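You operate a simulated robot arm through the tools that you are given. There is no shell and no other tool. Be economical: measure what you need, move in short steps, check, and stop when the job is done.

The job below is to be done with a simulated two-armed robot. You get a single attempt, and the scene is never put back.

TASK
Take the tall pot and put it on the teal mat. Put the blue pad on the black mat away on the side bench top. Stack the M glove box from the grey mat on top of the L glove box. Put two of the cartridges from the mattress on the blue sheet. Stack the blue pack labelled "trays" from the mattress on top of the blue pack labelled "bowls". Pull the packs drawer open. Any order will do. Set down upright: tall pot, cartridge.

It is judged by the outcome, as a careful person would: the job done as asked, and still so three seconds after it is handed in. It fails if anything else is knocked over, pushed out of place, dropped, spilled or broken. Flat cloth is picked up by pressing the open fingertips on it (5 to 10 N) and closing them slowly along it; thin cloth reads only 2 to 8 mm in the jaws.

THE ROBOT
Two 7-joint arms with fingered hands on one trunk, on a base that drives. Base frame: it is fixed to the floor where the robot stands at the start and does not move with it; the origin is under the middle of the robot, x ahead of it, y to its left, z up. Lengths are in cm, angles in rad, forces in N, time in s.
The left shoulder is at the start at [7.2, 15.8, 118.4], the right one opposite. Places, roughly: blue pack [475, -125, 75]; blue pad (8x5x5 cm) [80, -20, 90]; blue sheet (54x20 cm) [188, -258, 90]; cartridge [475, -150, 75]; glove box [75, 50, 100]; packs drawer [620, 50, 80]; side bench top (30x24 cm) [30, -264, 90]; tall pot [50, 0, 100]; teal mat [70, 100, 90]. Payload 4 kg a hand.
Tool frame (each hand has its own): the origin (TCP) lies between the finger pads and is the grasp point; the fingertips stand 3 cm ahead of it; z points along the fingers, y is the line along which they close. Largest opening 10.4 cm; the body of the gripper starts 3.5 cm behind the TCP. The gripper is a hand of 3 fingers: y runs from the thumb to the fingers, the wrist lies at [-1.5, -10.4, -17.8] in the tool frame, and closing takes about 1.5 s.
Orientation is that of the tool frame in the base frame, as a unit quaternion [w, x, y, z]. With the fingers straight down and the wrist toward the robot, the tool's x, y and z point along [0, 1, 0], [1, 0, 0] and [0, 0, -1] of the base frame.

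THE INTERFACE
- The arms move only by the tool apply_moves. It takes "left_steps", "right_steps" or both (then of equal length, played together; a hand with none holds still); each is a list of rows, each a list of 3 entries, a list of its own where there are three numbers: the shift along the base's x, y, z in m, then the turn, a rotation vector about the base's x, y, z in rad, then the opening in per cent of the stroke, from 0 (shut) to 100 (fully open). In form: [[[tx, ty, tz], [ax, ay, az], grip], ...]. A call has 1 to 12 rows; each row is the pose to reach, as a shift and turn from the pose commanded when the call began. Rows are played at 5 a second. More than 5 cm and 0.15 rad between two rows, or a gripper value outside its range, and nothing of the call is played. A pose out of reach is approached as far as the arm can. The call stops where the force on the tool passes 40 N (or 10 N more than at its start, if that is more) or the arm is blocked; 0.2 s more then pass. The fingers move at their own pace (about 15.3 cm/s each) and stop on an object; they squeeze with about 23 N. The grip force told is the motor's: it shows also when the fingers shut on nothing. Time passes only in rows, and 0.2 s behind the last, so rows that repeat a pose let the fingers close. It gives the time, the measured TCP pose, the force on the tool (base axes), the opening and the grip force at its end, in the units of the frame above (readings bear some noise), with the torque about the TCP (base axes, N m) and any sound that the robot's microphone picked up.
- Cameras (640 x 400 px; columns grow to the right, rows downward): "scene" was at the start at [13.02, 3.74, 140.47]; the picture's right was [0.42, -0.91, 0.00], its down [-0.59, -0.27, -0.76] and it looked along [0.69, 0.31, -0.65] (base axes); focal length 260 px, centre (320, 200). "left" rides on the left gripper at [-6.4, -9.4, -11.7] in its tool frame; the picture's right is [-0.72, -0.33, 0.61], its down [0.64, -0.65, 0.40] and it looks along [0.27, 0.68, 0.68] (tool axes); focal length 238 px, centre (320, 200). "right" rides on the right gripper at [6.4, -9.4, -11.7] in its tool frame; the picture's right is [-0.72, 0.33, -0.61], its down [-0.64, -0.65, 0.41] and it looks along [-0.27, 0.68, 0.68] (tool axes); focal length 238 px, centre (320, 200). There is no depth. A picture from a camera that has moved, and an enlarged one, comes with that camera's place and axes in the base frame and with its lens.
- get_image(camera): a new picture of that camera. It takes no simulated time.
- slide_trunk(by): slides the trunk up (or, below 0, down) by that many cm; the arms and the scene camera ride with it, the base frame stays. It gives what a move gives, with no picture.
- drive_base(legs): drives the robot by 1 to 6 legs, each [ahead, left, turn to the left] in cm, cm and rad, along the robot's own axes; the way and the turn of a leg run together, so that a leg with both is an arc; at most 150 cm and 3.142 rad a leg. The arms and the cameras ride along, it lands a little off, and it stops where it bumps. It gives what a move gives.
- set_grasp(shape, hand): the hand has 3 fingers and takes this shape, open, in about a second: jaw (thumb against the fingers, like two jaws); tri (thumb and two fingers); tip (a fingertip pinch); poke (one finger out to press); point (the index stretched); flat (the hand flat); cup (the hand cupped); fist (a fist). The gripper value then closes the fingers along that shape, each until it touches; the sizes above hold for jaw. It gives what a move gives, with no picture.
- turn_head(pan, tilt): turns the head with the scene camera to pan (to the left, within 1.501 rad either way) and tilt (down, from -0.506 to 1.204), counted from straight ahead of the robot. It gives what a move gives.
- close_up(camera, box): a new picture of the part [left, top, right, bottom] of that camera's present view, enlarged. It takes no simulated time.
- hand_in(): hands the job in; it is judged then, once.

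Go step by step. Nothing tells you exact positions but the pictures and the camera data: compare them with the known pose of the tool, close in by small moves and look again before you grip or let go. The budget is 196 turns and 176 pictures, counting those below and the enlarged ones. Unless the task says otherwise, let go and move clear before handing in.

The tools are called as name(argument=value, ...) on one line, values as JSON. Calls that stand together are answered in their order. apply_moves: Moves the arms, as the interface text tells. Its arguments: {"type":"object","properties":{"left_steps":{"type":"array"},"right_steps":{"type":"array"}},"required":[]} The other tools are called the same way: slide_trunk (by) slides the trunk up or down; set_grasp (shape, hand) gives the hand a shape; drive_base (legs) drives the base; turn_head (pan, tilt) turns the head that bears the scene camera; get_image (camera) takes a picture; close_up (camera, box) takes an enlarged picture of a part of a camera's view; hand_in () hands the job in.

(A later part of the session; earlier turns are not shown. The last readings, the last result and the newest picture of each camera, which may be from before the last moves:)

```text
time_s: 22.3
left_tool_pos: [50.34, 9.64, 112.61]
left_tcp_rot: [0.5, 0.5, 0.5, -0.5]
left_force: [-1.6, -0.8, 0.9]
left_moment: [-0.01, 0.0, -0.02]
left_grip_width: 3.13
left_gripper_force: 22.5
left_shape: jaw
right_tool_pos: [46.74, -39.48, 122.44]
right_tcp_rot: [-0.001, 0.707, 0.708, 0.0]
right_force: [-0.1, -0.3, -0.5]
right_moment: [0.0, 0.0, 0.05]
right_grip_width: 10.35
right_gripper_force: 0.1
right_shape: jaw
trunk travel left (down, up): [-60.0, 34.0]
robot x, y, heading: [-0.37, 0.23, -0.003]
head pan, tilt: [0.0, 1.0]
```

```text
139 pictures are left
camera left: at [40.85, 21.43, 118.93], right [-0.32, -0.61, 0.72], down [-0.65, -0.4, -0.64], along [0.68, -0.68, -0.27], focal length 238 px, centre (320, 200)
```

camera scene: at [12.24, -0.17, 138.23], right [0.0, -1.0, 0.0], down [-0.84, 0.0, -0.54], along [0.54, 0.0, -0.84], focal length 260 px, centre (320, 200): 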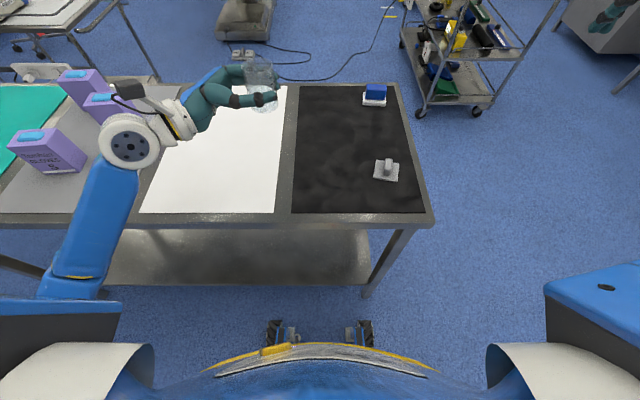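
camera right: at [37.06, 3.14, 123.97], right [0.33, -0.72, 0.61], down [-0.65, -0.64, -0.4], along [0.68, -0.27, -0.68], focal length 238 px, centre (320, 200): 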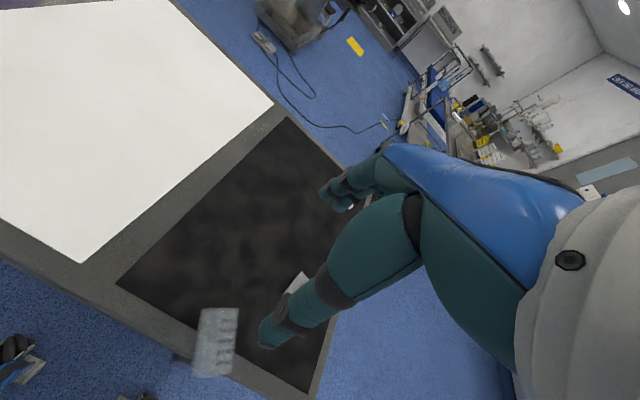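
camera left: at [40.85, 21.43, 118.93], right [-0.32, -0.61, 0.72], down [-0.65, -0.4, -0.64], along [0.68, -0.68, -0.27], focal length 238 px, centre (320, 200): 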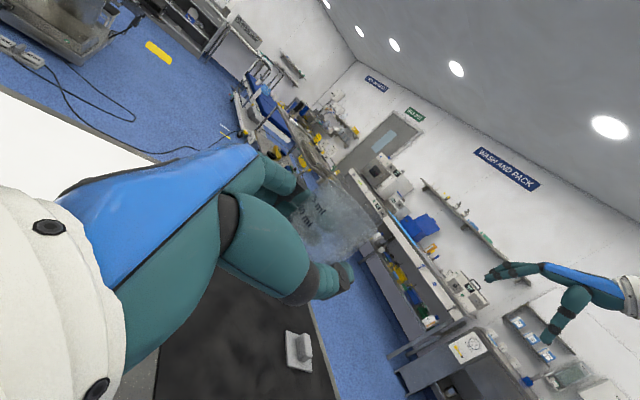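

The pot is upright in hand. Driving 85 cm left to the teal mat, head panned ahead.

drive_base(legs=[[0, 85, 0]])

turn_head(pan=0.0, tilt=0.8)

get_image(camera="scene")

get_image(camera="left")

```text
time_s: 26.9
left_tool_pos: [49.35, 97.16, 112.47]
left_tcp_rot: [0.503, 0.497, 0.506, -0.494]
left_force: [0.2, -0.2, -0.5]
left_moment: [0.03, 0.02, 0.0]
left_grip_width: 3.1
left_gripper_force: 22.9
left_shape: jaw
right_tool_pos: [46.54, 47.96, 122.4]
right_tcp_rot: [-0.003, 0.701, 0.714, 0.002]
right_force: [0.0, -0.1, -0.5]
right_moment: [0.01, 0.0, 0.01]
right_grip_width: 10.37
right_gripper_force: 0.2
right_shape: jaw
trunk travel left (down, up): [-60.0, 34.0]
robot x, y, heading: [-0.49, 87.13, 0.015]
head pan, tilt: [0.0, 1.0]
```

```text
time_s: 27.6
left_tool_pos: [49.38, 97.44, 112.54]
left_tcp_rot: [0.505, 0.495, 0.505, -0.495]
left_force: [0.1, -0.3, -1.1]
left_moment: [-0.03, 0.03, -0.02]
left_grip_width: 3.12
left_gripper_force: 23.2
left_shape: jaw
right_tool_pos: [46.52, 48.2, 122.36]
right_tcp_rot: [0.0, 0.701, 0.713, 0.0]
right_force: [-0.8, -0.7, -0.6]
right_moment: [-0.01, 0.03, -0.01]
right_grip_width: 10.38
right_gripper_force: 0.1
right_shape: jaw
trunk travel left (down, up): [-60.0, 34.0]
robot x, y, heading: [-1.14, 86.95, 0.018]
head pan, tilt: [0.0, 0.799]
```

```text
138 pictures are left
camera scene: at [12.59, 86.87, 139.73], right [0.02, -1.0, 0.0], down [-0.72, -0.01, -0.7], along [0.7, 0.01, -0.72], focal length 260 px, centre (320, 200)
```

scene: 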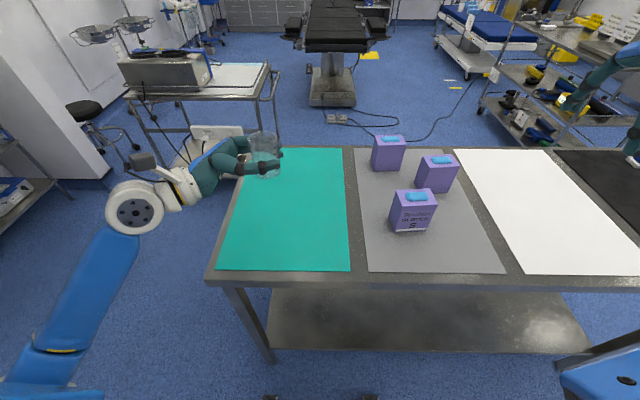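

```text
137 pictures are left
camera left: at [39.63, 108.94, 118.98], right [-0.31, -0.62, 0.72], down [-0.65, -0.41, -0.64], along [0.7, -0.67, -0.27], focal length 238 px, centre (320, 200)
```

left: 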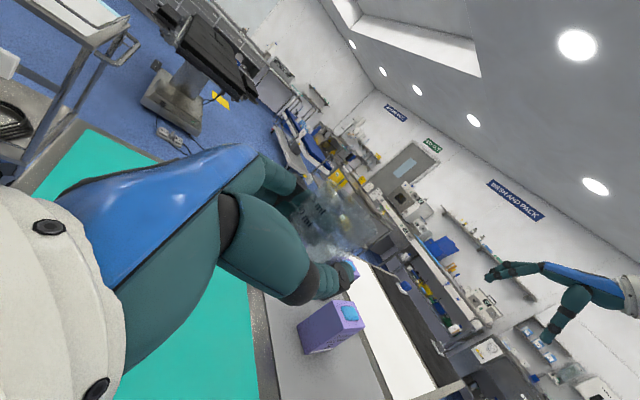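

The mat spans x 43–91, y 80–111. I'll bring the pot over [57, 97] and lower to just above the mat.

apply_moves(left_steps=[[[0.04, 0, -0.02], [0, 0, -0.018], 20], [[0.08, 0, -0.04], [0, 0, -0.018], 20], [[0.08, 0, -0.08], [0, 0, -0.018], 20], [[0.08, 0, -0.12], [0, 0, -0.018], 20], [[0.08, 0, -0.16], [0, 0, -0.018], 20], [[0.08, 0, -0.19], [0, 0, -0.018], 20]])

close_up(camera="scene", box=[190, 130, 370, 280])

get_image(camera="left")

```text
time_s: 29.0
left_tool_pos: [57.48, 97.26, 93.37]
left_tcp_rot: [0.5, 0.501, 0.501, -0.499]
left_force: [0.1, 0.0, -1.2]
left_moment: [-0.02, -0.01, -0.03]
left_grip_width: 3.09
left_gripper_force: 23.4
left_shape: jaw
right_tool_pos: [46.38, 48.24, 122.53]
right_tcp_rot: [-0.001, 0.701, 0.713, 0.001]
right_force: [-1.0, 0.5, 0.0]
right_moment: [0.02, -0.03, 0.0]
right_grip_width: 10.36
right_gripper_force: 0.0
right_shape: jaw
trunk travel left (down, up): [-60.0, 34.0]
robot x, y, heading: [-0.55, 86.78, 0.019]
head pan, tilt: [0.0, 0.799]
```

```text
2.67 times, centred on (280, 205) of scene
camera zoom: at [12.58, 86.9, 139.75], right [0.02, -1.0, 0.0], down [-0.72, -0.01, -0.7], along [0.7, 0.01, -0.72], focal length 695 px, centre (427, 187)
```

zoom: 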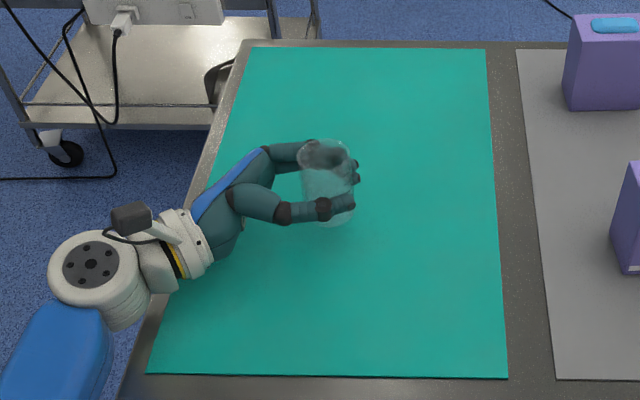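

```text
135 pictures are left
camera left: at [48.08, 109.03, 99.88], right [-0.33, -0.62, 0.72], down [-0.65, -0.4, -0.64], along [0.68, -0.68, -0.27], focal length 238 px, centre (320, 200)
```

left: 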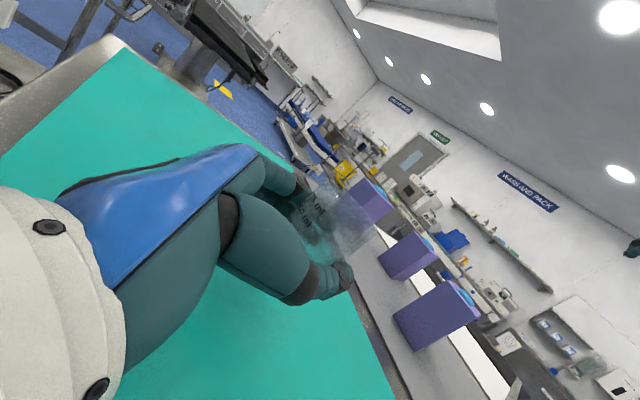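

The pot is upright. Lowering in small steps until contact shows.

apply_moves(left_steps=[[[0, 0, -0.008], [0, 0, 0], 20], [[0, 0, -0.016], [0, 0, 0], 20], [[0, 0, -0.022], [0, 0, 0], 20], [[0, 0, -0.027], [0, 0, 0], 20], [[0, 0, -0.027], [0, 0, 0], 20]])

close_up(camera="scene", box=[230, 150, 350, 240])

```text
time_s: 30.2
left_tool_pos: [57.49, 97.56, 91.34]
left_tcp_rot: [0.503, 0.503, 0.498, -0.496]
left_force: [0.1, -0.2, 0.0]
left_moment: [-0.01, 0.0, 0.0]
left_grip_width: 3.07
left_gripper_force: 23.4
left_shape: jaw
right_tool_pos: [46.39, 48.21, 122.7]
right_tcp_rot: [0.0, 0.702, 0.713, 0.002]
right_force: [-0.6, -0.1, 0.3]
right_moment: [0.01, 0.02, 0.0]
right_grip_width: 10.38
right_gripper_force: 0.1
right_shape: jaw
trunk travel left (down, up): [-60.0, 34.0]
robot x, y, heading: [-1.18, 86.84, 0.019]
head pan, tilt: [0.0, 0.799]
```

```text
4.44 times, centred on (290, 195) of scene
camera zoom: at [12.32, 86.94, 139.84], right [0.02, -1.0, 0.0], down [-0.72, -0.01, -0.7], along [0.7, 0.01, -0.72], focal length 1158 px, centre (453, 222)
```

zoom: 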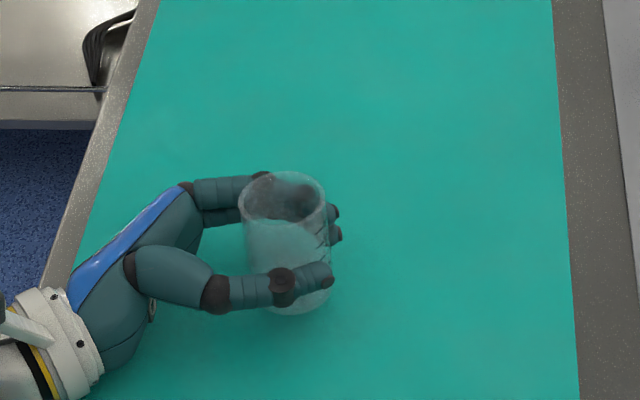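

Not clearly in contact yet. Going lower a bit more, watching the tracking.

apply_moves(left_steps=[[[0, 0, -0.005], [0, 0, 0], 20], [[0, 0, -0.005], [0, 0, 0], 20], [[0, 0, -0.005], [0, 0, 0], 20]])

get_image(camera="left")

close_up(camera="scene", box=[190, 150, 370, 270])

```text
time_s: 31.0
left_tool_pos: [57.37, 97.59, 91.43]
left_tcp_rot: [0.505, 0.505, 0.495, -0.495]
left_force: [0.3, -1.1, -0.1]
left_moment: [0.02, -0.05, 0.0]
left_grip_width: 3.1
left_gripper_force: 23.0
left_shape: jaw
right_tool_pos: [46.22, 48.42, 122.8]
right_tcp_rot: [0.0, 0.701, 0.713, 0.002]
right_force: [-0.3, 0.2, 1.0]
right_moment: [0.01, -0.01, 0.02]
right_grip_width: 10.37
right_gripper_force: 0.0
right_shape: jaw
trunk travel left (down, up): [-60.0, 34.0]
robot x, y, heading: [-0.8, 86.95, 0.02]
head pan, tilt: [0.0, 0.799]
```

```text
133 pictures are left
camera left: at [47.77, 109.31, 97.68], right [-0.34, -0.61, 0.71], down [-0.64, -0.4, -0.65], along [0.69, -0.68, -0.25], focal length 238 px, centre (320, 200)
```

left: 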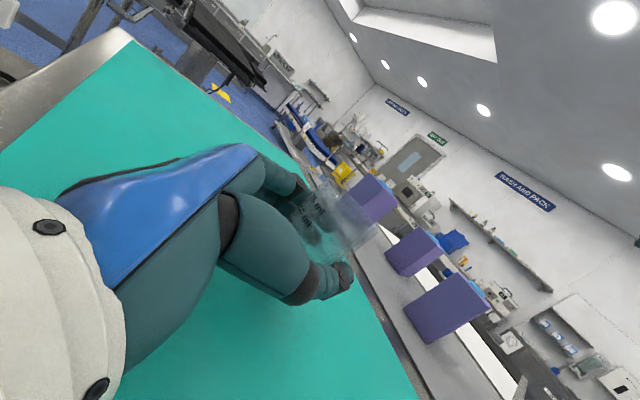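

```text
3.33 times, centred on (280, 210) of scene
camera zoom: at [12.11, 87.05, 139.84], right [0.02, -1.0, 0.0], down [-0.72, -0.01, -0.7], along [0.7, 0.01, -0.72], focal length 868 px, centre (453, 167)
```

zoom: 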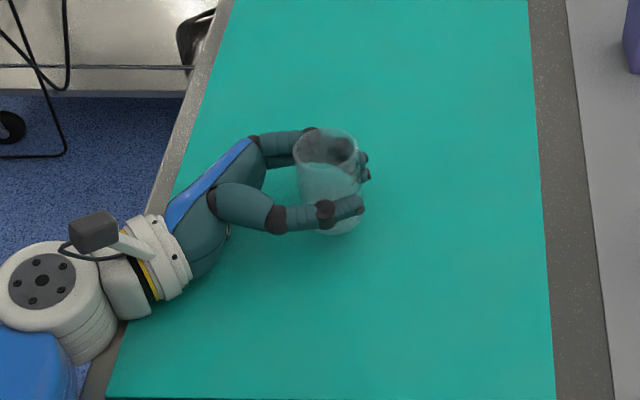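

The wrist appears to rest on the table before the pot does. I'll lift, move 8 cm left so the wrist hangs past the table end, then lower again.

apply_moves(left_steps=[[[0, 0, 0.03], [0, 0, 0], 20], [[0, 0.04, 0.03], [0, 0, 0], 20], [[0, 0.08, 0.03], [0, 0, 0], 20], [[0, 0.08, 0.015], [0, 0, 0], 20], [[0, 0.08, 0.005], [0, 0, 0], 20], [[0, 0.08, 0.0], [0, 0, 0], 20]])

close_up(camera="scene", box=[190, 150, 370, 270])

```text
time_s: 32.4
left_tool_pos: [57.35, 105.57, 90.35]
left_tcp_rot: [0.5, 0.501, 0.5, -0.5]
left_force: [-0.1, -1.4, -0.9]
left_moment: [0.0, 0.01, 0.03]
left_grip_width: 3.09
left_gripper_force: 23.0
left_shape: jaw
right_tool_pos: [46.58, 48.27, 122.42]
right_tcp_rot: [0.0, 0.701, 0.713, 0.001]
right_force: [-0.1, -0.2, 0.3]
right_moment: [0.01, -0.02, -0.01]
right_grip_width: 10.37
right_gripper_force: 0.1
right_shape: jaw
trunk travel left (down, up): [-60.0, 34.0]
robot x, y, heading: [-0.89, 87.04, 0.018]
head pan, tilt: [0.0, 0.799]
```

```text
3.33 times, centred on (280, 210) of scene
camera zoom: at [12.62, 86.9, 139.74], right [0.02, -1.0, 0.0], down [-0.72, -0.01, -0.7], along [0.7, 0.01, -0.72], focal length 868 px, centre (453, 167)
```

zoom: 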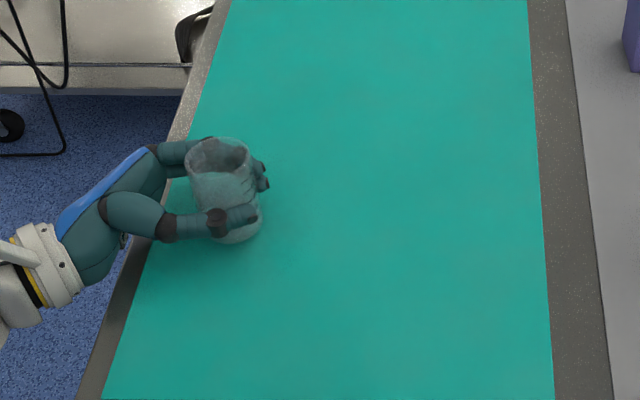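

Now tracking freely. Lower more until force shows.

apply_moves(left_steps=[[[0, 0, -0.004], [0, 0, 0], 20], [[0, 0, -0.008], [0, 0, 0], 20], [[0, 0, -0.012], [0, 0, 0], 20]])

```text
time_s: 33.2
left_tool_pos: [57.18, 105.26, 89.34]
left_tcp_rot: [0.5, 0.503, 0.499, -0.498]
left_force: [-2.1, -2.6, 10.2]
left_moment: [-0.14, -0.09, -0.11]
left_grip_width: 3.01
left_gripper_force: 22.9
left_shape: jaw
right_tool_pos: [46.35, 48.03, 122.64]
right_tcp_rot: [-0.001, 0.701, 0.713, 0.002]
right_force: [0.6, 0.5, -0.4]
right_moment: [0.01, 0.0, 0.02]
right_grip_width: 10.4
right_gripper_force: 0.1
right_shape: jaw
trunk travel left (down, up): [-60.0, 34.0]
robot x, y, heading: [-0.99, 86.9, 0.015]
head pan, tilt: [0.0, 0.799]
```

Contact at 10 N. Ease off slightly, open and withdraw to the left.

apply_moves(left_steps=[[[0, 0, 0.002], [0, 0, 0], 20], [[0, 0, 0.002], [0, 0, 0], 32], [[0, 0, 0.002], [0, 0, 0], 45], [[0, 0, 0.002], [0, 0, 0], 60], [[0, 0, 0.002], [0, 0, 0], 80], [[0, 0, 0.002], [0, 0, 0], 100], [[0, 0.03, 0.004], [0, 0, 0], 100], [[0, 0.06, 0.006], [0, 0, 0], 100], [[0, 0.1, 0.02], [0, 0, 0], 100], [[0, 0.12, 0.06], [0, 0, 0], 100]])

close_up(camera="scene", box=[190, 130, 510, 290])

```text
time_s: 35.4
left_tool_pos: [57.14, 117.67, 95.19]
left_tcp_rot: [0.5, 0.5, 0.5, -0.5]
left_force: [-0.8, 0.1, 0.8]
left_moment: [-0.01, -0.01, 0.01]
left_grip_width: 10.4
left_gripper_force: 0.2
left_shape: jaw
right_tool_pos: [46.51, 48.44, 122.62]
right_tcp_rot: [0.0, 0.701, 0.713, 0.001]
right_force: [0.4, -1.4, 0.3]
right_moment: [0.0, -0.01, 0.0]
right_grip_width: 10.38
right_gripper_force: 0.1
right_shape: jaw
trunk travel left (down, up): [-60.0, 34.0]
robot x, y, heading: [-0.96, 87.29, 0.021]
head pan, tilt: [0.0, 0.799]
```

```text
2.00 times, centred on (350, 210) of scene
camera zoom: at [12.52, 87.07, 139.75], right [0.02, -1.0, 0.0], down [-0.72, -0.01, -0.7], along [0.7, 0.01, -0.72], focal length 521 px, centre (260, 180)
```

zoom: 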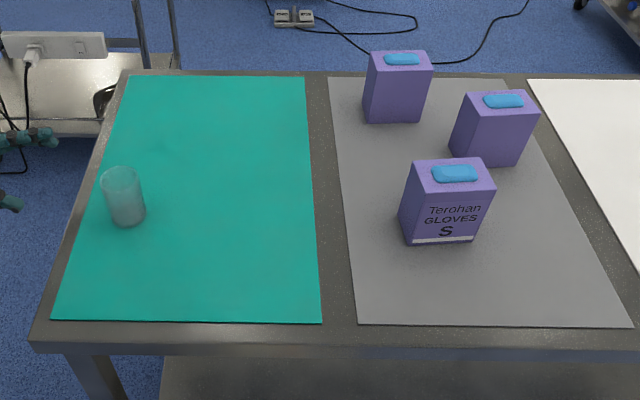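

The pot stands upright on the teal mat. The M/L labels must face the far side, so I'll tuck the arms and drive around the right end of the table to the far side.

apply_moves(left_steps=[[[0, 0.02, 0.04], [0, 0, 0], 100], [[0, 0.03, 0.08], [0.14, 0, 0], 100], [[0, 0.04, 0.12], [0.28, 0, 0], 100], [[-0.02, 0.05, 0.15], [0.42, 0, 0], 100], [[-0.04, 0.06, 0.18], [0.57, 0, 0], 100], [[-0.06, 0.07, 0.21], [0.71, 0, 0], 100], [[-0.08, 0.08, 0.24], [0.85, 0, 0], 100], [[-0.1, 0.08, 0.26], [1.0, 0, 0], 100], [[-0.12, 0.08, 0.28], [1.14, 0, 0], 100], [[-0.14, 0.08, 0.3], [1.28, 0, 0], 100], [[-0.16, 0.07, 0.3], [1.42, 0, 0], 100], [[-0.18, 0.05, 0.3], [1.571, 0, 0], 100]], right_steps=[[[-0.005, 0, 0.01], [0, 0, 0], 100], [[-0.01, 0, 0.02], [0, 0, 0], 100], [[-0.015, 0, 0.03], [0, 0, 0], 100], [[-0.02, 0, 0.03], [0, 0, 0], 100], [[-0.03, 0, 0.03], [0, 0, 0], 100], [[-0.04, 0, 0.03], [0, 0, 0], 100], [[-0.05, 0, 0.03], [0, 0, 0], 100], [[-0.06, 0, 0.03], [0, 0, 0], 100], [[-0.07, 0, 0.03], [0, 0, 0], 100], [[-0.08, 0, 0.03], [0, 0, 0], 100], [[-0.08, 0, 0.03], [0, 0, 0], 100], [[-0.08, 0, 0.03], [0, 0, 0], 100]])

drive_base(legs=[[0, -150, 0], [0, -20, 0]])

turn_head(pan=0.0, tilt=0.6)

get_image(camera="scene")

```text
time_s: 38.0
left_tool_pos: [39.22, 122.51, 125.01]
left_tcp_rot: [-0.001, 0.707, 0.707, 0.002]
left_force: [-0.4, -0.6, 0.9]
left_moment: [-0.04, 0.02, 0.0]
left_grip_width: 10.39
left_gripper_force: 0.0
left_shape: jaw
right_tool_pos: [38.44, 48.08, 125.52]
right_tcp_rot: [0.0, 0.701, 0.713, 0.001]
right_force: [1.5, 0.1, -0.7]
right_moment: [0.02, 0.0, 0.0]
right_grip_width: 10.35
right_gripper_force: 0.0
right_shape: jaw
trunk travel left (down, up): [-60.0, 34.0]
robot x, y, heading: [-0.74, 86.99, 0.02]
head pan, tilt: [0.0, 0.799]
```

```text
time_s: 46.5
left_tool_pos: [41.11, -44.57, 124.84]
left_tcp_rot: [0.0, 0.716, 0.698, -0.001]
left_force: [0.3, 0.4, 0.2]
left_moment: [-0.03, 0.01, -0.01]
left_grip_width: 10.37
left_gripper_force: 0.1
left_shape: jaw
right_tool_pos: [38.53, -118.98, 125.6]
right_tcp_rot: [0.0, 0.709, 0.706, -0.001]
right_force: [-0.4, -0.5, 0.6]
right_moment: [0.0, -0.03, 0.0]
right_grip_width: 10.36
right_gripper_force: 0.1
right_shape: jaw
trunk travel left (down, up): [-60.0, 34.0]
robot x, y, heading: [0.08, -79.57, -0.003]
head pan, tilt: [0.0, 0.799]
```

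```text
time_s: 47.2
left_tool_pos: [41.1, -44.82, 124.94]
left_tcp_rot: [0.0, 0.715, 0.699, -0.001]
left_force: [0.2, 0.5, 0.1]
left_moment: [-0.02, 0.0, -0.01]
left_grip_width: 10.4
left_gripper_force: 0.0
left_shape: jaw
right_tool_pos: [38.78, -119.16, 125.62]
right_tcp_rot: [0.0, 0.709, 0.705, 0.0]
right_force: [0.7, 0.4, 0.8]
right_moment: [-0.03, 0.03, 0.01]
right_grip_width: 10.39
right_gripper_force: 0.0
right_shape: jaw
trunk travel left (down, up): [-60.0, 34.0]
robot x, y, heading: [0.4, -79.8, -0.007]
head pan, tilt: [0.0, 0.6]
```

```text
129 pictures are left
camera scene: at [14.36, -79.8, 141.43], right [-0.01, -1.0, 0.0], down [-0.57, 0.0, -0.82], along [0.82, 0.0, -0.57], focal length 260 px, centre (320, 200)
```

scene: 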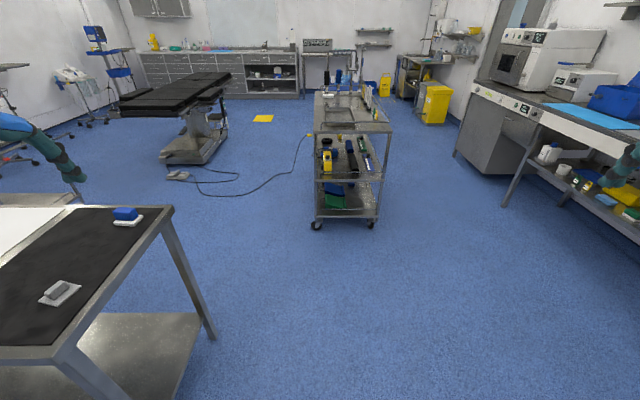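

The trolley starts at x≈180, leaving a lane. I'll turn around here, back to x≈130, then slide along the far side to the boxes.

drive_base(legs=[[0, 0, 3.14], [-130, 0, 0], [0, -140, 0]])

turn_head(pan=0.0, tilt=0.75)

get_image(camera="scene")

```text
time_s: 67.3
left_tool_pos: [105.35, 4.11, 124.99]
left_tcp_rot: [0.002, -0.655, 0.756, 0.0]
left_force: [0.5, -0.9, 0.4]
left_moment: [0.02, -0.01, 0.03]
left_grip_width: 10.38
left_gripper_force: 0.1
left_shape: jaw
right_tool_pos: [116.66, 77.46, 125.63]
right_tcp_rot: [0.0, -0.661, 0.75, 0.0]
right_force: [0.5, 0.3, -1.3]
right_moment: [-0.01, -0.04, -0.03]
right_grip_width: 10.38
right_gripper_force: 0.1
right_shape: jaw
trunk travel left (down, up): [-60.0, 34.0]
robot x, y, heading: [149.85, 34.01, 3.013]
head pan, tilt: [0.0, 0.6]
```

```text
time_s: 68.0
left_tool_pos: [105.38, 4.12, 124.9]
left_tcp_rot: [0.001, -0.655, 0.756, -0.001]
left_force: [0.9, -0.2, -0.3]
left_moment: [-0.01, -0.02, 0.0]
left_grip_width: 10.38
left_gripper_force: 0.1
left_shape: jaw
right_tool_pos: [116.59, 77.62, 125.6]
right_tcp_rot: [0.0, -0.662, 0.749, -0.001]
right_force: [0.0, 0.2, 0.2]
right_moment: [-0.05, -0.06, -0.02]
right_grip_width: 10.4
right_gripper_force: 0.1
right_shape: jaw
trunk travel left (down, up): [-60.0, 34.0]
robot x, y, heading: [150.12, 34.13, 3.022]
head pan, tilt: [0.0, 0.75]
```

```text
128 pictures are left
camera scene: at [136.72, 35.46, 140.15], right [0.12, 0.99, 0.0], down [0.68, -0.08, -0.73], along [-0.73, 0.09, -0.68], focal length 260 px, centre (320, 200)
```

scene: 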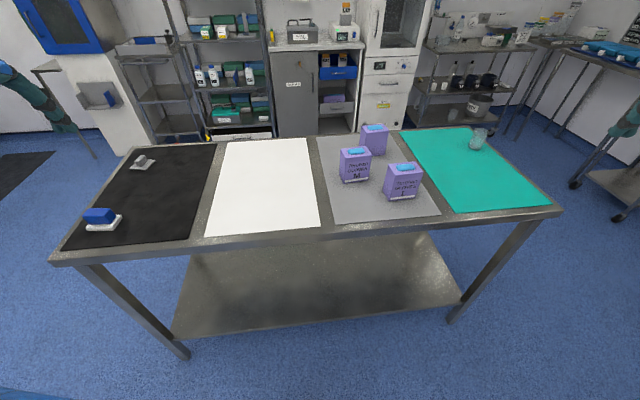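

close_up(camera="scene", box=[310, 110, 450, 220])

close_up(camera="scene", box=[60, 130, 240, 250])

```text
3.64 times, centred on (380, 165) of scene
camera zoom: at [136.72, 35.46, 140.15], right [0.12, 0.99, 0.0], down [0.68, -0.08, -0.73], along [-0.73, 0.09, -0.68], focal length 947 px, centre (102, 327)
```

zoom: 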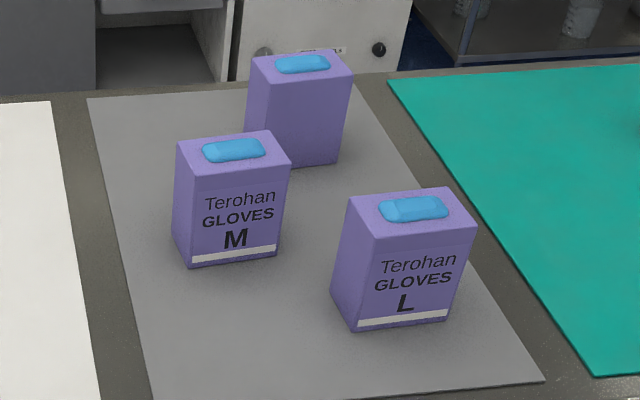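

```text
3.33 times, centred on (150, 190) of scene
camera zoom: at [136.72, 35.46, 140.15], right [0.12, 0.99, 0.0], down [0.68, -0.08, -0.73], along [-0.73, 0.09, -0.68], focal length 868 px, centre (887, 233)
```

zoom: 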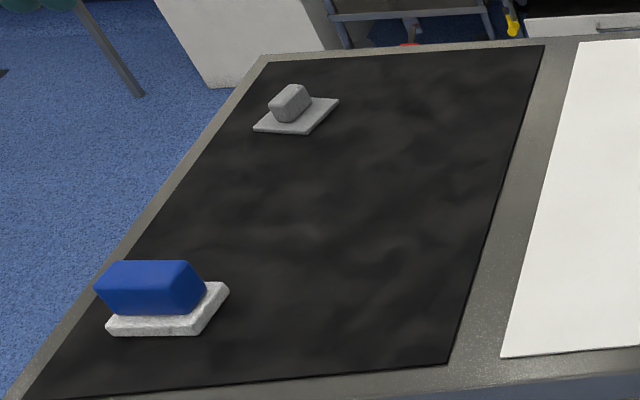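

M is the box at y≈55, L the one at y≈67, labels facing me. Check the right side before moving closer.

turn_head(pan=-1.2, tilt=0.7)

get_image(camera="scene")

```text
time_s: 69.4
left_tool_pos: [105.41, 4.15, 125.02]
left_tcp_rot: [0.001, -0.655, 0.756, -0.001]
left_force: [0.7, 0.6, 0.7]
left_moment: [0.02, -0.04, 0.03]
left_grip_width: 10.4
left_gripper_force: 0.1
left_shape: jaw
right_tool_pos: [116.59, 77.66, 125.65]
right_tcp_rot: [-0.001, -0.661, 0.751, -0.001]
right_force: [-0.3, -0.6, -1.8]
right_moment: [-0.01, -0.02, 0.03]
right_grip_width: 10.35
right_gripper_force: 0.1
right_shape: jaw
trunk travel left (down, up): [-60.0, 34.0]
robot x, y, heading: [150.08, 33.25, 3.017]
head pan, tilt: [-1.201, 0.7]
```

```text
125 pictures are left
camera scene: at [142.89, 42.69, 140.58], right [0.97, 0.24, 0.0], down [0.16, -0.62, -0.76], along [-0.19, 0.74, -0.64], focal length 260 px, centre (320, 200)
```

scene: 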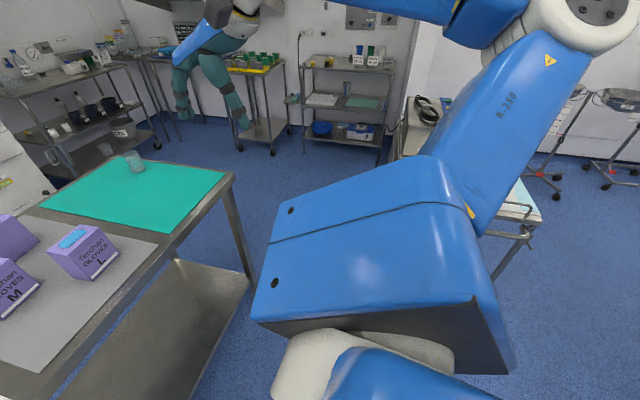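

The way is clear. Move closer and square up to the table.

drive_base(legs=[[17, 0, 0.12], [0, -20, 0]])

turn_head(pan=0.0, tilt=0.85)

get_image(camera="scene")

```text
time_s: 72.0
left_tool_pos: [91.91, 19.44, 124.89]
left_tcp_rot: [0.002, -0.697, 0.717, 0.002]
left_force: [0.5, 0.7, 0.4]
left_moment: [0.04, -0.01, -0.01]
left_grip_width: 10.38
left_gripper_force: 0.2
left_shape: jaw
right_tool_pos: [94.63, 93.85, 125.81]
right_tcp_rot: [0.001, -0.704, 0.71, 0.002]
right_force: [0.1, 0.0, 1.3]
right_moment: [0.03, 0.02, -0.02]
right_grip_width: 10.35
right_gripper_force: 0.0
right_shape: jaw
trunk travel left (down, up): [-60.0, 34.0]
robot x, y, heading: [132.58, 55.32, 3.135]
head pan, tilt: [-1.201, 0.7]
```

```text
time_s: 73.4
left_tool_pos: [91.77, 20.14, 124.96]
left_tcp_rot: [0.001, -0.698, 0.716, 0.0]
left_force: [0.9, -0.3, -1.0]
left_moment: [0.0, -0.03, 0.01]
left_grip_width: 10.4
left_gripper_force: 0.0
left_shape: jaw
right_tool_pos: [94.5, 94.43, 125.65]
right_tcp_rot: [-0.001, -0.704, 0.71, 0.0]
right_force: [-0.5, -0.5, -0.3]
right_moment: [0.0, 0.0, 0.02]
right_grip_width: 10.36
right_gripper_force: 0.0
right_shape: jaw
trunk travel left (down, up): [-60.0, 34.0]
robot x, y, heading: [132.92, 54.39, 3.134]
head pan, tilt: [0.0, 0.85]
```

```text
124 pictures are left
camera scene: at [119.77, 54.81, 139.35], right [0.01, 1.0, 0.0], down [0.75, -0.01, -0.66], along [-0.66, 0.01, -0.75], focal length 260 px, centre (320, 200)
```

scene: 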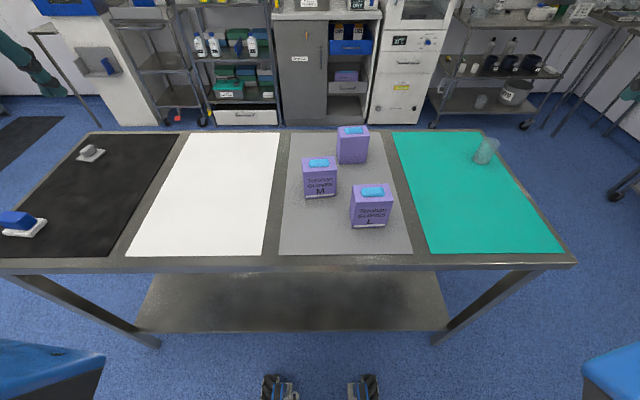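

Now the right hand goes above the M box (≈[69.5, 55.3]).

apply_moves(right_steps=[[[-0.025, -0.039, 0], [0, 0, 0], 100], [[-0.05, -0.078, 0], [0, 0, 0], 100], [[-0.075, -0.117, 0], [0, 0, 0], 100], [[-0.1, -0.156, 0], [0, 0, 0], 100], [[-0.125, -0.195, -0.01], [0, 0, 0], 100], [[-0.15, -0.234, -0.02], [0, 0, 0], 100], [[-0.175, -0.273, -0.03], [0, 0, 0], 100], [[-0.2, -0.312, -0.04], [0, 0, 0], 100], [[-0.225, -0.351, -0.06], [0, 0, 0], 100], [[-0.25, -0.39, -0.08], [0, 0, 0], 100], [[-0.25, -0.39, -0.11], [0, 0, 0], 100]])

get_image(camera="right")

close_up(camera="scene", box=[260, 100, 440, 240])

```text
refused: row 9 steps farther than a row can; nothing moved
```

```text
123 pictures are left
camera right: at [103.84, 88.06, 137.26], right [-0.32, 0.72, 0.61], down [0.66, 0.63, -0.41], along [-0.68, 0.27, -0.68], focal length 238 px, centre (320, 200)
```

right: 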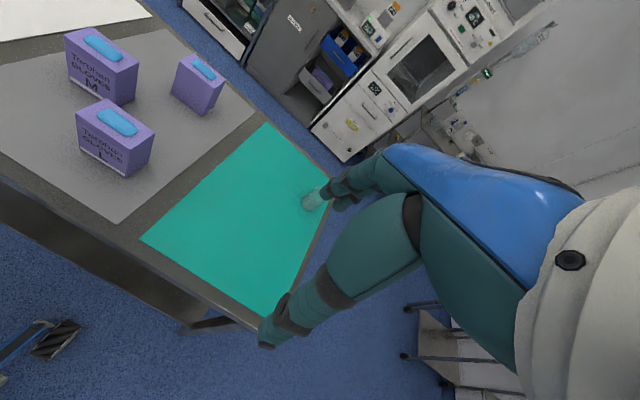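

```text
2.86 times, centred on (350, 170) of scene
camera zoom: at [119.77, 54.81, 139.35], right [0.01, 1.0, 0.0], down [0.75, -0.01, -0.66], along [-0.66, 0.01, -0.75], focal length 744 px, centre (234, 286)
```

zoom: 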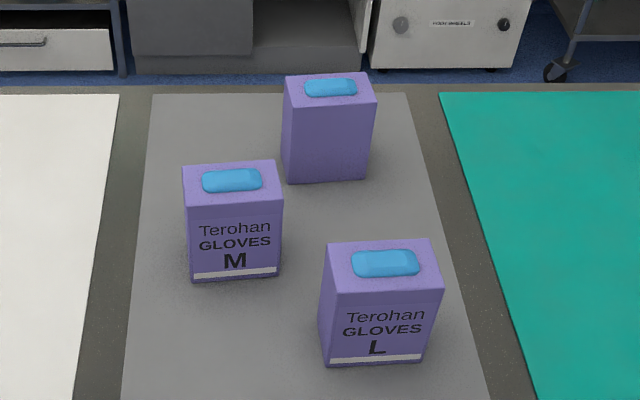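

Rows must be shorter; resending.

apply_moves(right_steps=[[[-0.025, -0.039, 0], [0, 0, 0], 100], [[-0.05, -0.078, 0], [0, 0, 0], 100], [[-0.075, -0.117, 0], [0, 0, 0], 100], [[-0.1, -0.156, 0], [0, 0, 0], 100], [[-0.125, -0.195, -0.01], [0, 0, 0], 100], [[-0.15, -0.234, -0.02], [0, 0, 0], 100], [[-0.175, -0.273, -0.03], [0, 0, 0], 100], [[-0.2, -0.312, -0.04], [0, 0, 0], 100], [[-0.225, -0.351, -0.05], [0, 0, 0], 100], [[-0.245, -0.391, -0.06], [0, 0, 0], 100], [[-0.245, -0.391, -0.1], [0, 0, 0], 100]])

get_image(camera="right")

close_up(camera="scene", box=[260, 100, 440, 240])

```text
time_s: 75.8
left_tool_pos: [91.83, 20.15, 125.07]
left_tcp_rot: [0.001, -0.698, 0.717, -0.001]
left_force: [0.1, 1.0, -0.3]
left_moment: [0.0, -0.03, 0.01]
left_grip_width: 10.39
left_gripper_force: 0.1
left_shape: jaw
right_tool_pos: [69.73, 55.32, 115.41]
right_tcp_rot: [-0.002, -0.704, 0.71, 0.0]
right_force: [0.5, 0.1, -0.3]
right_moment: [0.03, 0.03, 0.01]
right_grip_width: 10.39
right_gripper_force: 0.0
right_shape: jaw
trunk travel left (down, up): [-60.0, 34.0]
robot x, y, heading: [132.47, 54.85, 3.131]
head pan, tilt: [0.0, 0.85]
```

```text
121 pictures are left
camera right: at [79.1, 48.98, 127.06], right [-0.32, 0.72, 0.61], down [0.66, 0.63, -0.41], along [-0.68, 0.27, -0.68], focal length 238 px, centre (320, 200)
```

right: 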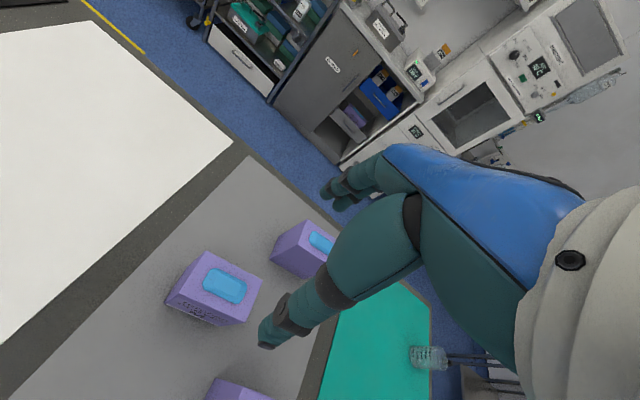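

```text
2.86 times, centred on (350, 170) of scene
camera zoom: at [119.56, 54.58, 139.33], right [0.01, 1.0, 0.0], down [0.75, -0.01, -0.66], along [-0.66, 0.01, -0.75], focal length 744 px, centre (234, 286)
```

zoom: 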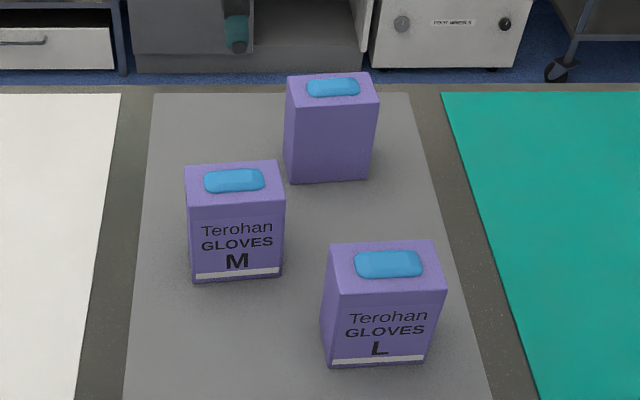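

M top centre ≈ [70.2, 55.0]. Descend around it, stopping with palm just above the top.

apply_moves(right_steps=[[[0.004, -0.003, -0.045], [0, 0, 0], 100], [[0.004, -0.003, -0.09], [0, 0, 0], 100], [[0.004, -0.003, -0.135], [0, 0, 0], 100], [[0.004, -0.003, -0.17], [0, 0, 0], 100], [[0.004, -0.003, -0.19], [0, 0, 0], 100]])

get_image(camera="right")

close_up(camera="scene", box=[260, 100, 440, 240])

```text
time_s: 77.0
left_tool_pos: [91.68, 20.0, 125.06]
left_tcp_rot: [0.001, -0.698, 0.716, 0.0]
left_force: [-0.8, -0.6, -0.6]
left_moment: [0.03, -0.04, 0.04]
left_grip_width: 10.38
left_gripper_force: 0.2
left_shape: jaw
right_tool_pos: [70.24, 55.13, 96.49]
right_tcp_rot: [-0.001, -0.703, 0.711, 0.0]
right_force: [0.0, 0.0, 1.2]
right_moment: [-0.02, 0.02, 0.03]
right_grip_width: 10.39
right_gripper_force: 0.1
right_shape: jaw
trunk travel left (down, up): [-60.0, 34.0]
robot x, y, heading: [132.71, 54.8, 3.135]
head pan, tilt: [0.0, 0.85]
```

```text
119 pictures are left
camera right: at [79.61, 48.8, 108.13], right [-0.32, 0.72, 0.61], down [0.66, 0.63, -0.41], along [-0.68, 0.27, -0.68], focal length 238 px, centre (320, 200)
```

right: 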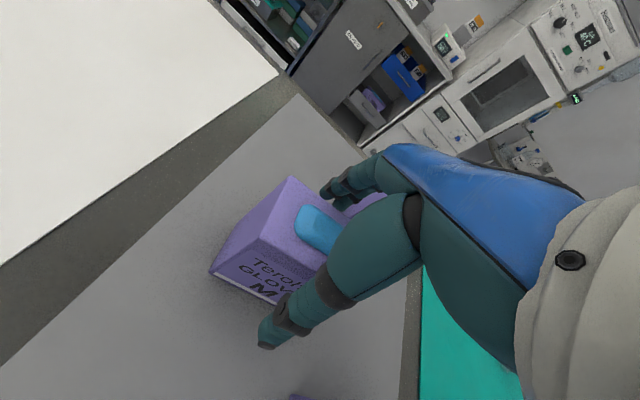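

```text
2.86 times, centred on (350, 170) of scene
camera zoom: at [119.56, 54.59, 139.33], right [0.01, 1.0, 0.0], down [0.75, -0.01, -0.66], along [-0.66, 0.01, -0.75], focal length 744 px, centre (234, 286)
```

zoom: 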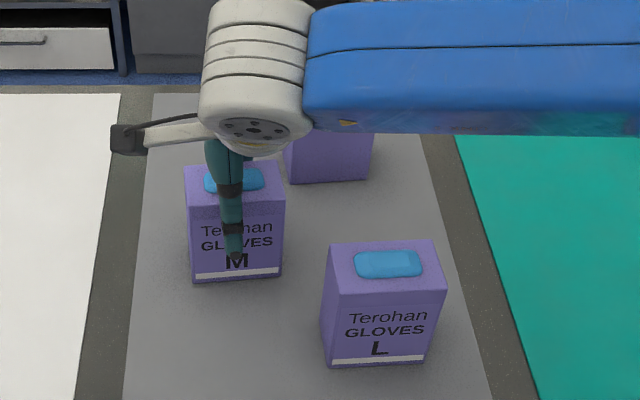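

Well aligned. Lower 0.8 cm and close slowly.

apply_moves(right_steps=[[[0, 0, -0.008], [0, 0, 0], 100], [[0, 0, -0.008], [0, 0, 0], 80], [[0, 0, -0.008], [0, 0, 0], 65], [[0, 0, -0.008], [0, 0, 0], 55], [[0, 0, -0.008], [0, 0, 0], 45], [[0, 0, -0.008], [0, 0, 0], 35], [[0, 0, -0.008], [0, 0, 0], 35]])

close_up(camera="scene", box=[260, 100, 440, 240])

```text
time_s: 78.6
left_tool_pos: [91.82, 19.98, 124.99]
left_tcp_rot: [0.001, -0.698, 0.716, -0.001]
left_force: [-0.2, -0.1, -0.1]
left_moment: [-0.02, 0.0, -0.03]
left_grip_width: 10.39
left_gripper_force: 0.0
left_shape: jaw
right_tool_pos: [70.32, 55.11, 95.67]
right_tcp_rot: [-0.001, -0.703, 0.711, 0.001]
right_force: [-0.6, 0.7, 0.1]
right_moment: [0.0, 0.03, 0.0]
right_grip_width: 4.98
right_gripper_force: 23.0
right_shape: jaw
trunk travel left (down, up): [-60.0, 34.0]
robot x, y, heading: [132.8, 54.65, 3.134]
head pan, tilt: [0.0, 0.85]
```

```text
2.86 times, centred on (350, 170) of scene
camera zoom: at [119.57, 54.62, 139.33], right [0.01, 1.0, 0.0], down [0.75, -0.01, -0.66], along [-0.66, 0.01, -0.75], focal length 744 px, centre (234, 286)
```

zoom: 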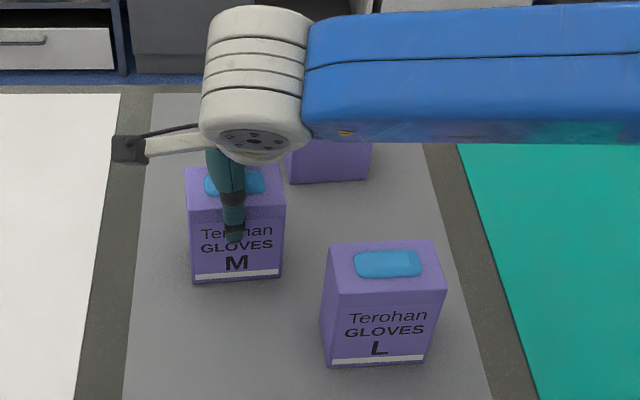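

Gripped. Lift 16 cm and carry over the L box.

apply_moves(right_steps=[[[0, 0, 0.04], [0, 0, 0], 35], [[0, 0, 0.08], [0, 0, 0], 35], [[0, 0, 0.12], [0, 0, 0], 35], [[0, 0, 0.16], [0, 0, 0], 35], [[0.025, 0.03, 0.16], [0, 0, 0], 35], [[0.05, 0.06, 0.16], [0, 0, 0], 35], [[0.075, 0.09, 0.16], [0, 0, 0], 35], [[0.098, 0.121, 0.16], [0, 0, 0], 35], [[0.098, 0.121, 0.14], [0, 0, 0], 35]])

close_up(camera="scene", box=[260, 100, 440, 240])

get_image(camera="right")

```text
time_s: 80.6
left_tool_pos: [91.72, 20.05, 125.04]
left_tcp_rot: [0.002, -0.698, 0.716, -0.001]
left_force: [0.0, 0.2, -0.3]
left_moment: [0.0, -0.01, 0.0]
left_grip_width: 10.38
left_gripper_force: 0.1
left_shape: jaw
right_tool_pos: [80.31, 66.84, 109.72]
right_tcp_rot: [-0.001, -0.704, 0.711, -0.001]
right_force: [0.1, 0.1, -0.7]
right_moment: [0.0, -0.01, -0.01]
right_grip_width: 4.97
right_gripper_force: 22.7
right_shape: jaw
trunk travel left (down, up): [-60.0, 34.0]
robot x, y, heading: [132.49, 54.49, 3.132]
head pan, tilt: [0.0, 0.85]
```

```text
2.86 times, centred on (350, 170) of scene
camera zoom: at [119.52, 54.73, 139.32], right [0.01, 1.0, 0.0], down [0.75, -0.01, -0.66], along [-0.66, 0.01, -0.75], focal length 744 px, centre (234, 286)
```

zoom: 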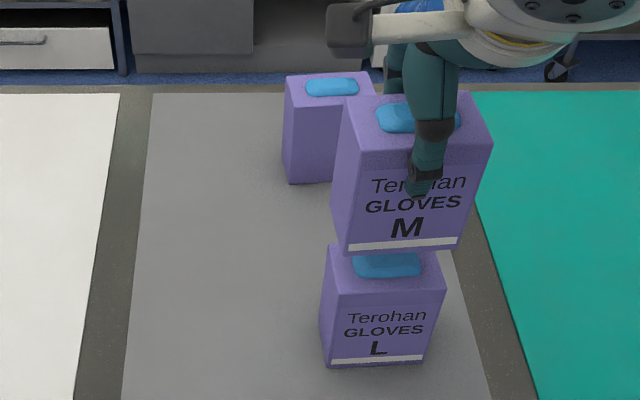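

```text
115 pictures are left
camera right: at [89.54, 60.51, 121.49], right [-0.32, 0.72, 0.61], down [0.66, 0.63, -0.41], along [-0.68, 0.27, -0.68], focal length 238 px, centre (320, 200)
```

right: 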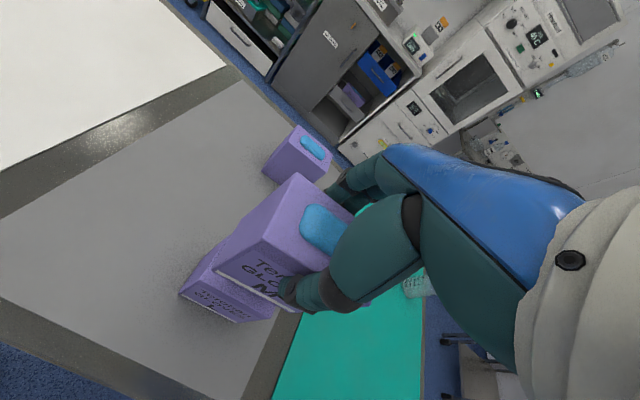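

Alignment is good within a few mm. Lower in small steps to contact.

apply_moves(right_steps=[[[0, 0, -0.01], [0, 0, 0], 35], [[0, 0, -0.018], [0, 0, 0], 35], [[0, 0, -0.022], [0, 0, 0], 35], [[0, 0, -0.026], [0, 0, 0], 35]])

close_up(camera="scene", box=[260, 100, 440, 240])

```text
time_s: 81.6
left_tool_pos: [91.86, 20.13, 125.03]
left_tcp_rot: [0.0, -0.697, 0.717, 0.0]
left_force: [-0.6, 0.1, 0.0]
left_moment: [-0.02, 0.01, 0.0]
left_grip_width: 10.39
left_gripper_force: 0.0
left_shape: jaw
right_tool_pos: [80.11, 66.95, 107.1]
right_tcp_rot: [-0.001, -0.705, 0.71, -0.001]
right_force: [0.3, 0.3, -1.6]
right_moment: [-0.02, 0.0, 0.03]
right_grip_width: 4.99
right_gripper_force: 22.6
right_shape: jaw
trunk travel left (down, up): [-60.0, 34.0]
robot x, y, heading: [132.57, 54.68, 3.136]
head pan, tilt: [0.0, 0.85]
```

```text
2.86 times, centred on (350, 170) of scene
camera zoom: at [119.63, 54.7, 139.33], right [0.01, 1.0, 0.0], down [0.75, -0.01, -0.66], along [-0.66, 0.01, -0.75], focal length 744 px, centre (234, 286)
```

zoom: 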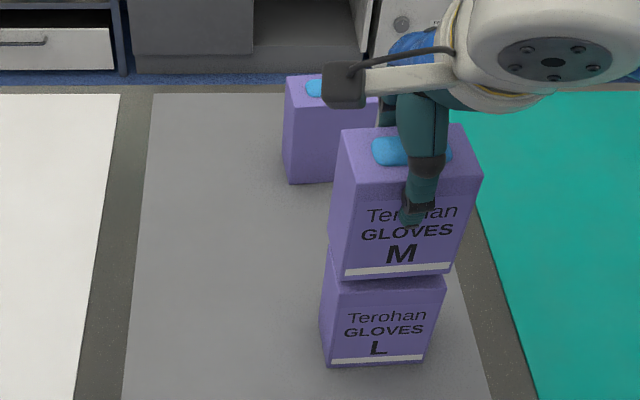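

Nearly down; M is about 0.5 cm right of L, so I correct that and continue.

apply_moves(right_steps=[[[0, -0.005, -0.003], [0, 0, 0], 35], [[0, -0.005, -0.007], [0, 0, 0], 35], [[0, -0.005, -0.011], [0, 0, 0], 35], [[0, -0.005, -0.014], [0, 0, 0], 35]])

close_up(camera="scene", box=[260, 100, 440, 240])

```text
time_s: 82.6
left_tool_pos: [91.69, 19.91, 124.98]
left_tcp_rot: [0.0, -0.698, 0.716, 0.0]
left_force: [0.2, -0.5, 0.0]
left_moment: [0.0, 0.0, -0.01]
left_grip_width: 10.39
left_gripper_force: 0.0
left_shape: jaw
right_tool_pos: [80.14, 66.53, 105.7]
right_tcp_rot: [-0.001, -0.704, 0.711, 0.0]
right_force: [-0.3, -1.1, -0.3]
right_moment: [-0.01, -0.01, 0.02]
right_grip_width: 5.01
right_gripper_force: 22.9
right_shape: jaw
trunk travel left (down, up): [-60.0, 34.0]
robot x, y, heading: [132.47, 54.61, 3.13]
head pan, tilt: [0.0, 0.85]
```

```text
2.86 times, centred on (350, 170) of scene
camera zoom: at [119.59, 54.69, 139.33], right [0.01, 1.0, 0.0], down [0.75, -0.01, -0.66], along [-0.66, 0.01, -0.75], focal length 744 px, centre (234, 286)
```

zoom: 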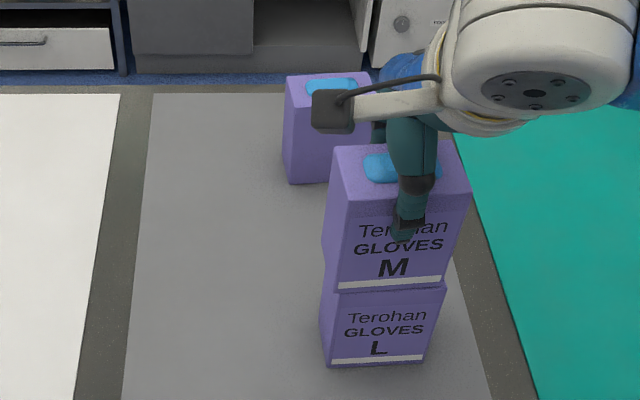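

Nearly touching, now centred. A few more millimetres.

apply_moves(right_steps=[[[0, 0, -0.003], [0, 0, 0], 35], [[0, 0, -0.006], [0, 0, 0], 35], [[0, 0, -0.009], [0, 0, 0], 35]])

close_up(camera="scene", box=[260, 100, 440, 240])

```text
time_s: 83.4
left_tool_pos: [92.2, 20.03, 125.08]
left_tcp_rot: [0.0, -0.697, 0.717, 0.002]
left_force: [0.1, -0.5, 0.5]
left_moment: [-0.01, 0.01, 0.01]
left_grip_width: 10.37
left_gripper_force: 0.0
left_shape: jaw
right_tool_pos: [80.45, 66.4, 105.33]
right_tcp_rot: [-0.006, -0.703, 0.711, 0.003]
right_force: [-4.6, 1.2, 27.9]
right_moment: [0.09, 0.0, 0.0]
right_grip_width: 5.11
right_gripper_force: 22.9
right_shape: jaw
trunk travel left (down, up): [-60.0, 34.0]
robot x, y, heading: [132.76, 55.06, 3.137]
head pan, tilt: [0.0, 0.85]
```

```text
2.86 times, centred on (350, 170) of scene
camera zoom: at [120.09, 54.6, 139.44], right [0.01, 1.0, 0.0], down [0.75, -0.01, -0.66], along [-0.66, 0.01, -0.75], focal length 744 px, centre (234, 286)
```

zoom: 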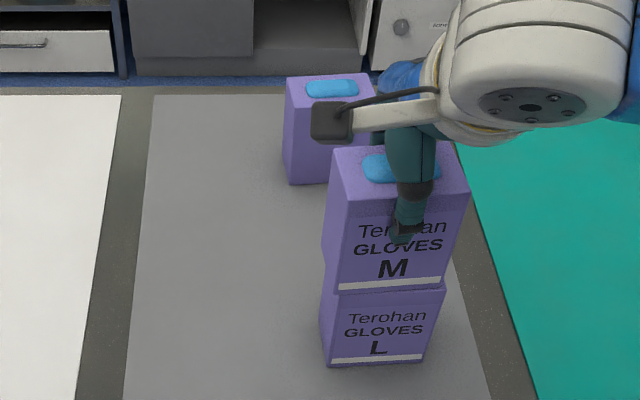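

Contact made. Ease the pressure, open slowly and rise.

apply_moves(right_steps=[[[0, 0, 0.005], [0, 0, 0], 35], [[0, 0, 0.005], [0, 0, 0], 48], [[0, 0, 0.005], [0, 0, 0], 56], [[0, 0, 0.005], [0, 0, 0], 70], [[0, 0, 0.005], [0, 0, 0], 100], [[0, 0, 0.005], [0, 0, 0], 100], [[0, 0, 0.035], [0, 0, 0], 100], [[0, 0, 0.075], [0, 0, 0], 100], [[0, 0, 0.12], [0, 0, 0], 100], [[0.04, 0, 0.15], [0, 0, 0], 100], [[0.08, 0, 0.17], [0, 0, 0], 100]])

get_image(camera="scene")

```text
time_s: 85.8
left_tool_pos: [92.04, 19.93, 125.1]
left_tcp_rot: [0.0, -0.698, 0.717, 0.001]
left_force: [-0.7, 0.2, 0.1]
left_moment: [-0.02, 0.04, -0.03]
left_grip_width: 10.38
left_gripper_force: 0.1
left_shape: jaw
right_tool_pos: [88.34, 66.43, 122.2]
right_tcp_rot: [0.0, -0.704, 0.71, 0.0]
right_force: [-0.8, -0.2, 1.0]
right_moment: [-0.02, 0.01, -0.02]
right_grip_width: 10.37
right_gripper_force: 0.1
right_shape: jaw
trunk travel left (down, up): [-60.0, 34.0]
robot x, y, heading: [132.45, 54.37, 3.13]
head pan, tilt: [0.0, 0.85]
```

```text
111 pictures are left
camera scene: at [119.91, 54.68, 139.36], right [0.01, 1.0, 0.0], down [0.75, -0.01, -0.66], along [-0.66, 0.01, -0.75], focal length 260 px, centre (320, 200)
```

scene: 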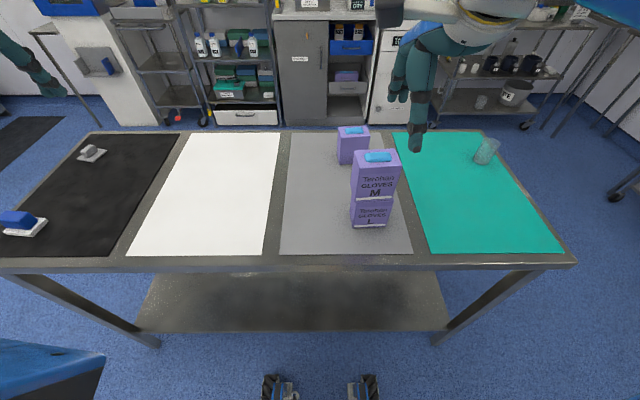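

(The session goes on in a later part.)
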